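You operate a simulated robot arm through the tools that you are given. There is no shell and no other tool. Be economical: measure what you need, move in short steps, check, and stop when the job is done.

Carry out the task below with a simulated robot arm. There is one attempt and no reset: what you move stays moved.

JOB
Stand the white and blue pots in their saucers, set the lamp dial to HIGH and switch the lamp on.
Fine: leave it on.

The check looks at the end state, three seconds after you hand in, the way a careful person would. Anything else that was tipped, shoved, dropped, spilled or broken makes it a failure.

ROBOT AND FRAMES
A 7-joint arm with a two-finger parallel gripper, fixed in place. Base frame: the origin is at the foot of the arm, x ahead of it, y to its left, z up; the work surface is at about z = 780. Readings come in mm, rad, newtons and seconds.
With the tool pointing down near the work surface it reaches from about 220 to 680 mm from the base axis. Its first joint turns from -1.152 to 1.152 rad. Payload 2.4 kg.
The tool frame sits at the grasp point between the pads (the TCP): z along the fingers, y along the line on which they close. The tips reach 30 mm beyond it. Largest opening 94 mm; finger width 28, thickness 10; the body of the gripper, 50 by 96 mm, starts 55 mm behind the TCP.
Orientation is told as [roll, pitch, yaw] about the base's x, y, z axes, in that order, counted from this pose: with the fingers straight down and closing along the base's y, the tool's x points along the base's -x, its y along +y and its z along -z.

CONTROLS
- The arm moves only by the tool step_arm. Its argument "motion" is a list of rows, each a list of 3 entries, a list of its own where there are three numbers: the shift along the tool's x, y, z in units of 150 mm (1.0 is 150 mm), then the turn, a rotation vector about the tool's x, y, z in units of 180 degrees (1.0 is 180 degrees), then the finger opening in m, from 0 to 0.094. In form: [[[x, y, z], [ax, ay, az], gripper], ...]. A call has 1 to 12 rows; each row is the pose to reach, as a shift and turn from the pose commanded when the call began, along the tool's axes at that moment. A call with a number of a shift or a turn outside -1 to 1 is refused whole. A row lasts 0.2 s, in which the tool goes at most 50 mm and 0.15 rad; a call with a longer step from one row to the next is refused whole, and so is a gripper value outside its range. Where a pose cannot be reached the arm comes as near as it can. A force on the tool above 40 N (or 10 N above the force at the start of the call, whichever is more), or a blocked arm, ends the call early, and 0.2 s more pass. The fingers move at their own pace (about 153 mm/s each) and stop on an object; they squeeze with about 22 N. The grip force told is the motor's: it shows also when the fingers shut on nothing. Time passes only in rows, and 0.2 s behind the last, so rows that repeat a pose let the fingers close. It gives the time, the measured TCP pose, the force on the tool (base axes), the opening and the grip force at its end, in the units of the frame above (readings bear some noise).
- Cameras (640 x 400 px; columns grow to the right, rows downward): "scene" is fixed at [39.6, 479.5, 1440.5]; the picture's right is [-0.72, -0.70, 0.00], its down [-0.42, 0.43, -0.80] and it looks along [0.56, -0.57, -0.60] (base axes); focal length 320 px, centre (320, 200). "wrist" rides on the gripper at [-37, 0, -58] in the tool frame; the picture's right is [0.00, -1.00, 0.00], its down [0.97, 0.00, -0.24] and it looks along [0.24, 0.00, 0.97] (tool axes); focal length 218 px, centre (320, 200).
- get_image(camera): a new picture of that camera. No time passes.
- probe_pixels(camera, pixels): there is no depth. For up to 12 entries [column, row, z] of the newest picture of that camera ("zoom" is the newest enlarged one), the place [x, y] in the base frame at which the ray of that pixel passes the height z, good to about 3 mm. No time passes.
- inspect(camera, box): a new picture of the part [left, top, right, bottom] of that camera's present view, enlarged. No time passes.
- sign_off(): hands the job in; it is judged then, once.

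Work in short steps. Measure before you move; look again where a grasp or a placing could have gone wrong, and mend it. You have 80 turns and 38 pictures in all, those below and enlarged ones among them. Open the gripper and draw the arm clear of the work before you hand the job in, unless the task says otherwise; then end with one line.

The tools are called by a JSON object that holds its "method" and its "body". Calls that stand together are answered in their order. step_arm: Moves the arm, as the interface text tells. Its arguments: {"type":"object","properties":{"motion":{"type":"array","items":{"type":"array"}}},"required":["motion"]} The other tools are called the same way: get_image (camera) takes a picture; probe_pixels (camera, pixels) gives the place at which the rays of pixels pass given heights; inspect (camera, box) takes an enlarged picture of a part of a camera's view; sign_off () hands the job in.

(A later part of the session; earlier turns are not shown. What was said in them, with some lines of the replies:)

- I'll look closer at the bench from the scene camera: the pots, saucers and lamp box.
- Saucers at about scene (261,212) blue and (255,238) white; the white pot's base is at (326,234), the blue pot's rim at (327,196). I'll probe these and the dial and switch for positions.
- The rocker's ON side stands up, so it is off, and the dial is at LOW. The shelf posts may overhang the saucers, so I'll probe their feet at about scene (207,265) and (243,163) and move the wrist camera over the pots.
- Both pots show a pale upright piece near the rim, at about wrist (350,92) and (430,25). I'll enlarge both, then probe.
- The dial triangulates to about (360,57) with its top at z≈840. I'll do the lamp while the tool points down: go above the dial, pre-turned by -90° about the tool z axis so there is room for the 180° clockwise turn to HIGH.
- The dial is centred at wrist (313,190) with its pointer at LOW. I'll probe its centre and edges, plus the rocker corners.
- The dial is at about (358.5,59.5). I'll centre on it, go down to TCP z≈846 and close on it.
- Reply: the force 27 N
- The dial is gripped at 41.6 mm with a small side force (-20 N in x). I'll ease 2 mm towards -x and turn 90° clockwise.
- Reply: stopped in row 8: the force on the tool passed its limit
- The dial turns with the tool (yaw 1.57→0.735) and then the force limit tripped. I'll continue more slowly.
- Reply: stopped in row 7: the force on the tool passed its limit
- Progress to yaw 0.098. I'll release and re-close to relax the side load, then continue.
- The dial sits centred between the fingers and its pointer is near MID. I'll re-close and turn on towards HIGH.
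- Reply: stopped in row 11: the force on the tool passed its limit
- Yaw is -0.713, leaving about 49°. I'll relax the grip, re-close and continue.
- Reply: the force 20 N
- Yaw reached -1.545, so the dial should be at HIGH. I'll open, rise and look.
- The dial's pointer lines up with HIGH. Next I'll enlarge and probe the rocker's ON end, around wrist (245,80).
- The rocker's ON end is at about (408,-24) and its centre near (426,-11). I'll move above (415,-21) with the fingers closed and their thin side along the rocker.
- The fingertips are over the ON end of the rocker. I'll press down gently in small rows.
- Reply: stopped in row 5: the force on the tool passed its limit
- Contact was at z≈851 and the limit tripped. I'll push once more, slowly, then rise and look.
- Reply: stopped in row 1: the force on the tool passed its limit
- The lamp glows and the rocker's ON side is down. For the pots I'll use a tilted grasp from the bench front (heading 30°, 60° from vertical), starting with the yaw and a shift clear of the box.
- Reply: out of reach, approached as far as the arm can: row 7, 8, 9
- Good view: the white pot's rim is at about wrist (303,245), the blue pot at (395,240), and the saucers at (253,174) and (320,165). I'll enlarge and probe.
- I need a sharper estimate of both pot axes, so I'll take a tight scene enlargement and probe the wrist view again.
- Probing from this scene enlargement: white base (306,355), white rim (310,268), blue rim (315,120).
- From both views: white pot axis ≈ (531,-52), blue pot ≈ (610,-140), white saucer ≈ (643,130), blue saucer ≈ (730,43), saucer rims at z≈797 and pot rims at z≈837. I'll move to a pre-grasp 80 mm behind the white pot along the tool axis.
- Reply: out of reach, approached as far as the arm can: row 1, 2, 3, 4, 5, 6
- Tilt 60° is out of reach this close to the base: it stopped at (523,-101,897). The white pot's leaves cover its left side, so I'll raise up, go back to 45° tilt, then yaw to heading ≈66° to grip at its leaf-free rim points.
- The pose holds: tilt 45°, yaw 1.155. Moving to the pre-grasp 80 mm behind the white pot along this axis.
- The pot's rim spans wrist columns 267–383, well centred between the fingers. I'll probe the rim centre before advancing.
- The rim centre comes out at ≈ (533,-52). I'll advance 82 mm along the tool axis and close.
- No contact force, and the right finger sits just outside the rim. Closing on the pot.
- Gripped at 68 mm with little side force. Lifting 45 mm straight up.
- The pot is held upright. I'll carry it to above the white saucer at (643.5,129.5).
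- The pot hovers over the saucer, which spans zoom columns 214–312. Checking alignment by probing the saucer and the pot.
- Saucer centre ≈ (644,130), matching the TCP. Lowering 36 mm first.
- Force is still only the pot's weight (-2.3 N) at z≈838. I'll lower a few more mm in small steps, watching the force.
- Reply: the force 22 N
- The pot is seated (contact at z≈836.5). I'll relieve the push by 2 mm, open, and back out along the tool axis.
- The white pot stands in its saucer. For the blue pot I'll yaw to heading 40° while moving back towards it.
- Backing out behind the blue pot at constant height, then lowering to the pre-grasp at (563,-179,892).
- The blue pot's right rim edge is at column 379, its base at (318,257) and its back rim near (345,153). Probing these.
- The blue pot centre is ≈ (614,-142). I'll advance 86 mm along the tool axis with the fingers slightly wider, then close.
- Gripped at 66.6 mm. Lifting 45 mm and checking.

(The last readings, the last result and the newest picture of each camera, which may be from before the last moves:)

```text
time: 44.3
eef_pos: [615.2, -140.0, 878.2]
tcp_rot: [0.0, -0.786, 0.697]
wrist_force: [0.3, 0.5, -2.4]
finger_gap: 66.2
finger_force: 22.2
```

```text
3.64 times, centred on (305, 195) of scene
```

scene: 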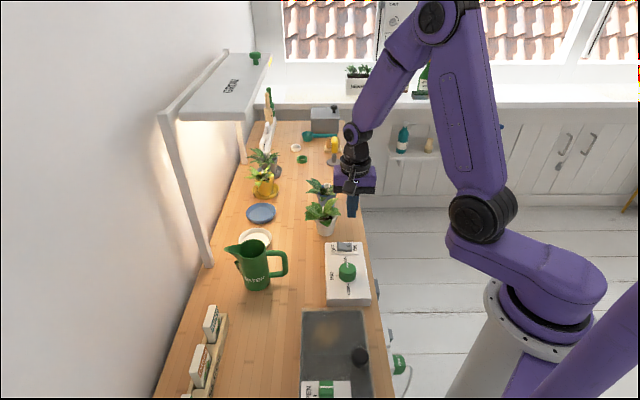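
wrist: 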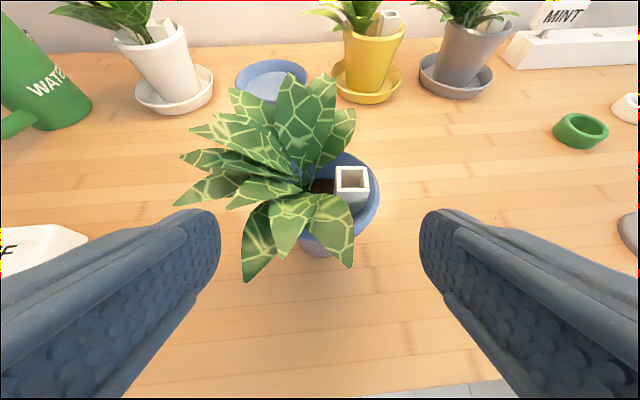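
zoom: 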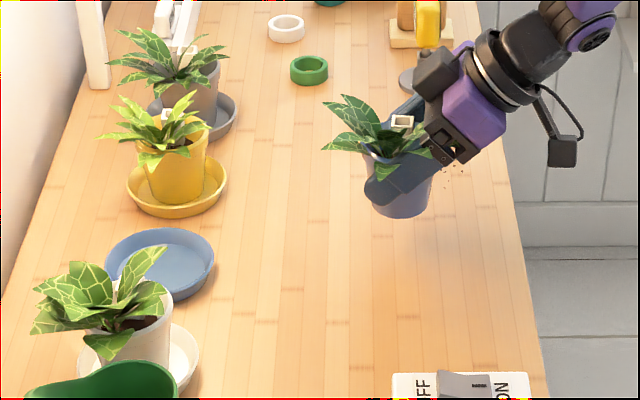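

The blue pot is held upright. I'll probe its base centre (about zoom (401,203), height ≈826) and the blue saucer's extents.

{"method": "probe_pixels", "body": {"camera": "zoom", "pixels": [[401, 203, 826], [402, 217, 826], [373, 200, 826], [431, 203, 826], [104, 260, 797], [214, 260, 797], [160, 229, 797], [160, 260, 797]]}}

```text
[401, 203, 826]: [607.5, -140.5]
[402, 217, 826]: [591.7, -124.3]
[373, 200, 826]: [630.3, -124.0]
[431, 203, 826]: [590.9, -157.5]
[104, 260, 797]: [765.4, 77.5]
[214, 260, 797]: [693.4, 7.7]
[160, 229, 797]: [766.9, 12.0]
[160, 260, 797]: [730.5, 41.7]
```

Pot centre is ≈5 mm short of the TCP in x, and the saucer centre ≈ (731,43), so the TCP goes to (735,43.5). Carrying it over at this height.

{"method": "step_arm", "body": {"motion": [[[-0.14, 0.06, 0.14], [0, 0, 0], 0.05], [[-0.28, 0.12, 0.28], [0, 0, 0], 0.05], [[-0.42, 0.18, 0.42], [0, 0, 0], 0.05], [[-0.56, 0.24, 0.56], [0, 0, 0], 0.05], [[-0.7, 0.3, 0.7], [0, 0, 0], 0.05], [[-0.85, 0.365, 0.85], [0, 0, 0], 0.05], [[-0.989, 0.425, 0.989], [0, 0, 0], 0.05], [[-0.989, 0.425, 0.989], [0, 0, 0], 0.05]]}}

{"method": "inspect", "body": {"camera": "scene", "box": [210, 150, 330, 250]}}

```text
time: 46.1
eef_pos: [735.3, 43.7, 877.1]
tcp_rot: [-0.002, -0.788, 0.695]
wrist_force: [0.4, 0.4, -1.5]
finger_gap: 66.3
finger_force: 21.8
```

```text
4.00 times, centred on (270, 200) of scene
```

zoom: 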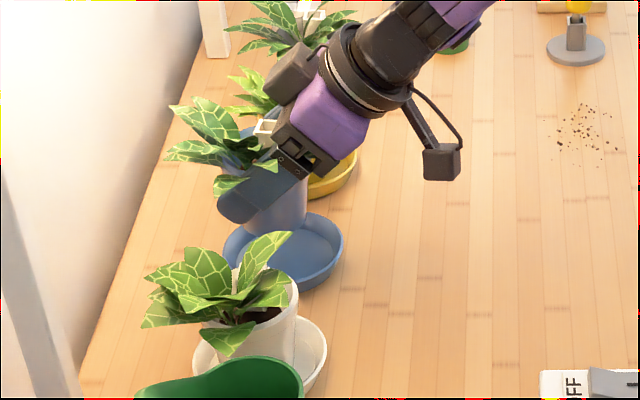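

Reached (735,44) with the pot over the saucer. Lowering 36 mm.

{"method": "step_arm", "body": {"motion": [[[0.05, 0, 0.05], [0, 0, 0], 0.05], [[0.1, 0, 0.1], [0, 0, 0], 0.05], [[0.14, 0, 0.14], [0, 0, 0], 0.05], [[0.17, 0, 0.17], [0, 0, 0], 0.05], [[0.17, 0, 0.17], [0, 0, 0], 0.05]]}}

{"method": "step_arm", "body": {"motion": [[[0.009, 0, 0.009], [0, 0, 0], 0.05], [[0.014, 0, 0.014], [0, 0, 0], 0.05], [[0.014, 0, 0.014], [0, 0, 0], 0.05]]}}

```text
time: 47.3
eef_pos: [734.3, 43.8, 840.7]
tcp_rot: [0.001, -0.789, 0.696]
wrist_force: [0.4, 0.4, -1.8]
finger_gap: 66.1
finger_force: 22.2
```

```text
time: 48.1
eef_pos: [733.7, 43.6, 838.6]
tcp_rot: [0.0, -0.788, 0.697]
wrist_force: [-0.4, -0.7, -1.4]
finger_gap: 66.2
finger_force: 22.1
```

No contact yet at z≈838.6; two more small steps down.

{"method": "step_arm", "body": {"motion": [[[0.009, 0, 0.009], [0, 0, 0], 0.05], [[0.009, 0, 0.009], [0, 0, 0], 0.05]]}}

{"method": "step_arm", "body": {"motion": [[[0.007, 0, 0.007], [0, 0, 0], 0.05], [[0.007, 0, 0.007], [0, 0, 0], 0.05]]}}

```text
time: 48.7
eef_pos: [734.2, 43.4, 837.4]
tcp_rot: [-0.001, -0.79, 0.699]
wrist_force: [-0.6, -0.1, 2.4]
finger_gap: 66.2
finger_force: 22.6
```

```text
time: 49.3
eef_pos: [734.7, 44.8, 837.3]
tcp_rot: [-0.002, -0.79, 0.697]
wrist_force: [-1.0, -0.1, 15.9]
finger_gap: 66.1
finger_force: 22.0
```

Seated: contact at z≈837.3, the same height as the white pot. I'll relieve, open, and back out along the tool axis.

{"method": "step_arm", "body": {"motion": [[[-0.007, 0, -0.007], [0, 0, 0], 0.05], [[-0.007, 0, -0.007], [0, 0, 0], 0.072], [[-0.007, 0, -0.007], [0, 0, 0], 0.08], [[-0.007, 0, -0.007], [0, 0, 0], 0.08], [[-0.007, 0, -0.15], [0, 0, 0], 0.08], [[-0.007, 0, -0.35], [0, 0, 0], 0.08], [[-0.007, 0, -0.6], [0, 0, 0], 0.08], [[-0.007, 0, -0.85], [0, 0, 0], 0.08]]}}

{"method": "step_arm", "body": {"motion": [[[-0.25, 0, -0.25], [0, 0, 0], 0.08], [[-0.4, 0, -0.45], [0, 0, 0], 0.08], [[-0.4, 0, -0.7], [0, 0, 0], 0.08]]}}

{"method": "get_image", "body": {"camera": "scene"}}

{"method": "get_image", "body": {"camera": "wrist"}}

```text
time: 51.1
eef_pos: [663.5, -11.8, 925.8]
tcp_rot: [0.002, -0.789, 0.696]
wrist_force: [1.0, -0.7, 0.1]
finger_gap: 80.1
finger_force: 0.2
```

```text
refused: row 1 steps farther than a row can; nothing moved
```

```text
4 pictures are left
```

scene: 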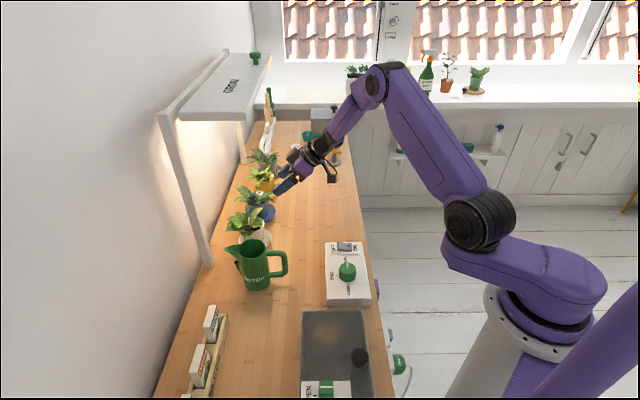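

```text
3 pictures are left
```

wrist: 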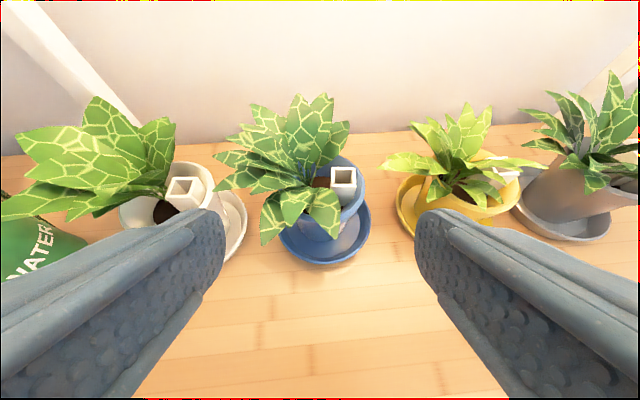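

Both pots stand in their saucers. I'll withdraw further in shorter rows and take a last close look.

{"method": "step_arm", "body": {"motion": [[[-0.12, 0, -0.2], [0, 0, 0], 0.08], [[-0.24, 0, -0.4], [0, 0, 0], 0.08], [[-0.36, 0, -0.6], [0, 0, 0], 0.08], [[-0.45, 0, -0.8], [0, 0, 0], 0.08]]}}

{"method": "inspect", "body": {"camera": "scene", "box": [210, 140, 380, 310]}}

```text
time: 52.1
eef_pos: [636.0, -36.2, 1059.3]
tcp_rot: [0.002, -0.787, 0.695]
wrist_force: [0.1, 1.6, 0.8]
finger_gap: 79.9
finger_force: 0.1
```

```text
2.35 times, centred on (295, 225) of scene
```

zoom: 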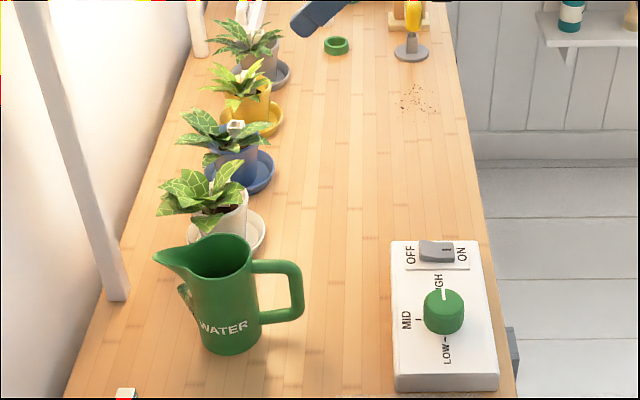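

Both pots are upright in their saucers, the dial points to HIGH, the lamp is on, nothing else has moved, and the arm is clear with the gripper open. Handing in.

{"method": "sign_off", "body": {}}

```text
The job is handed in.
```

The white and blue pots stand in their saucers, the dial is on HIGH, and the lamp is switched on and left on.
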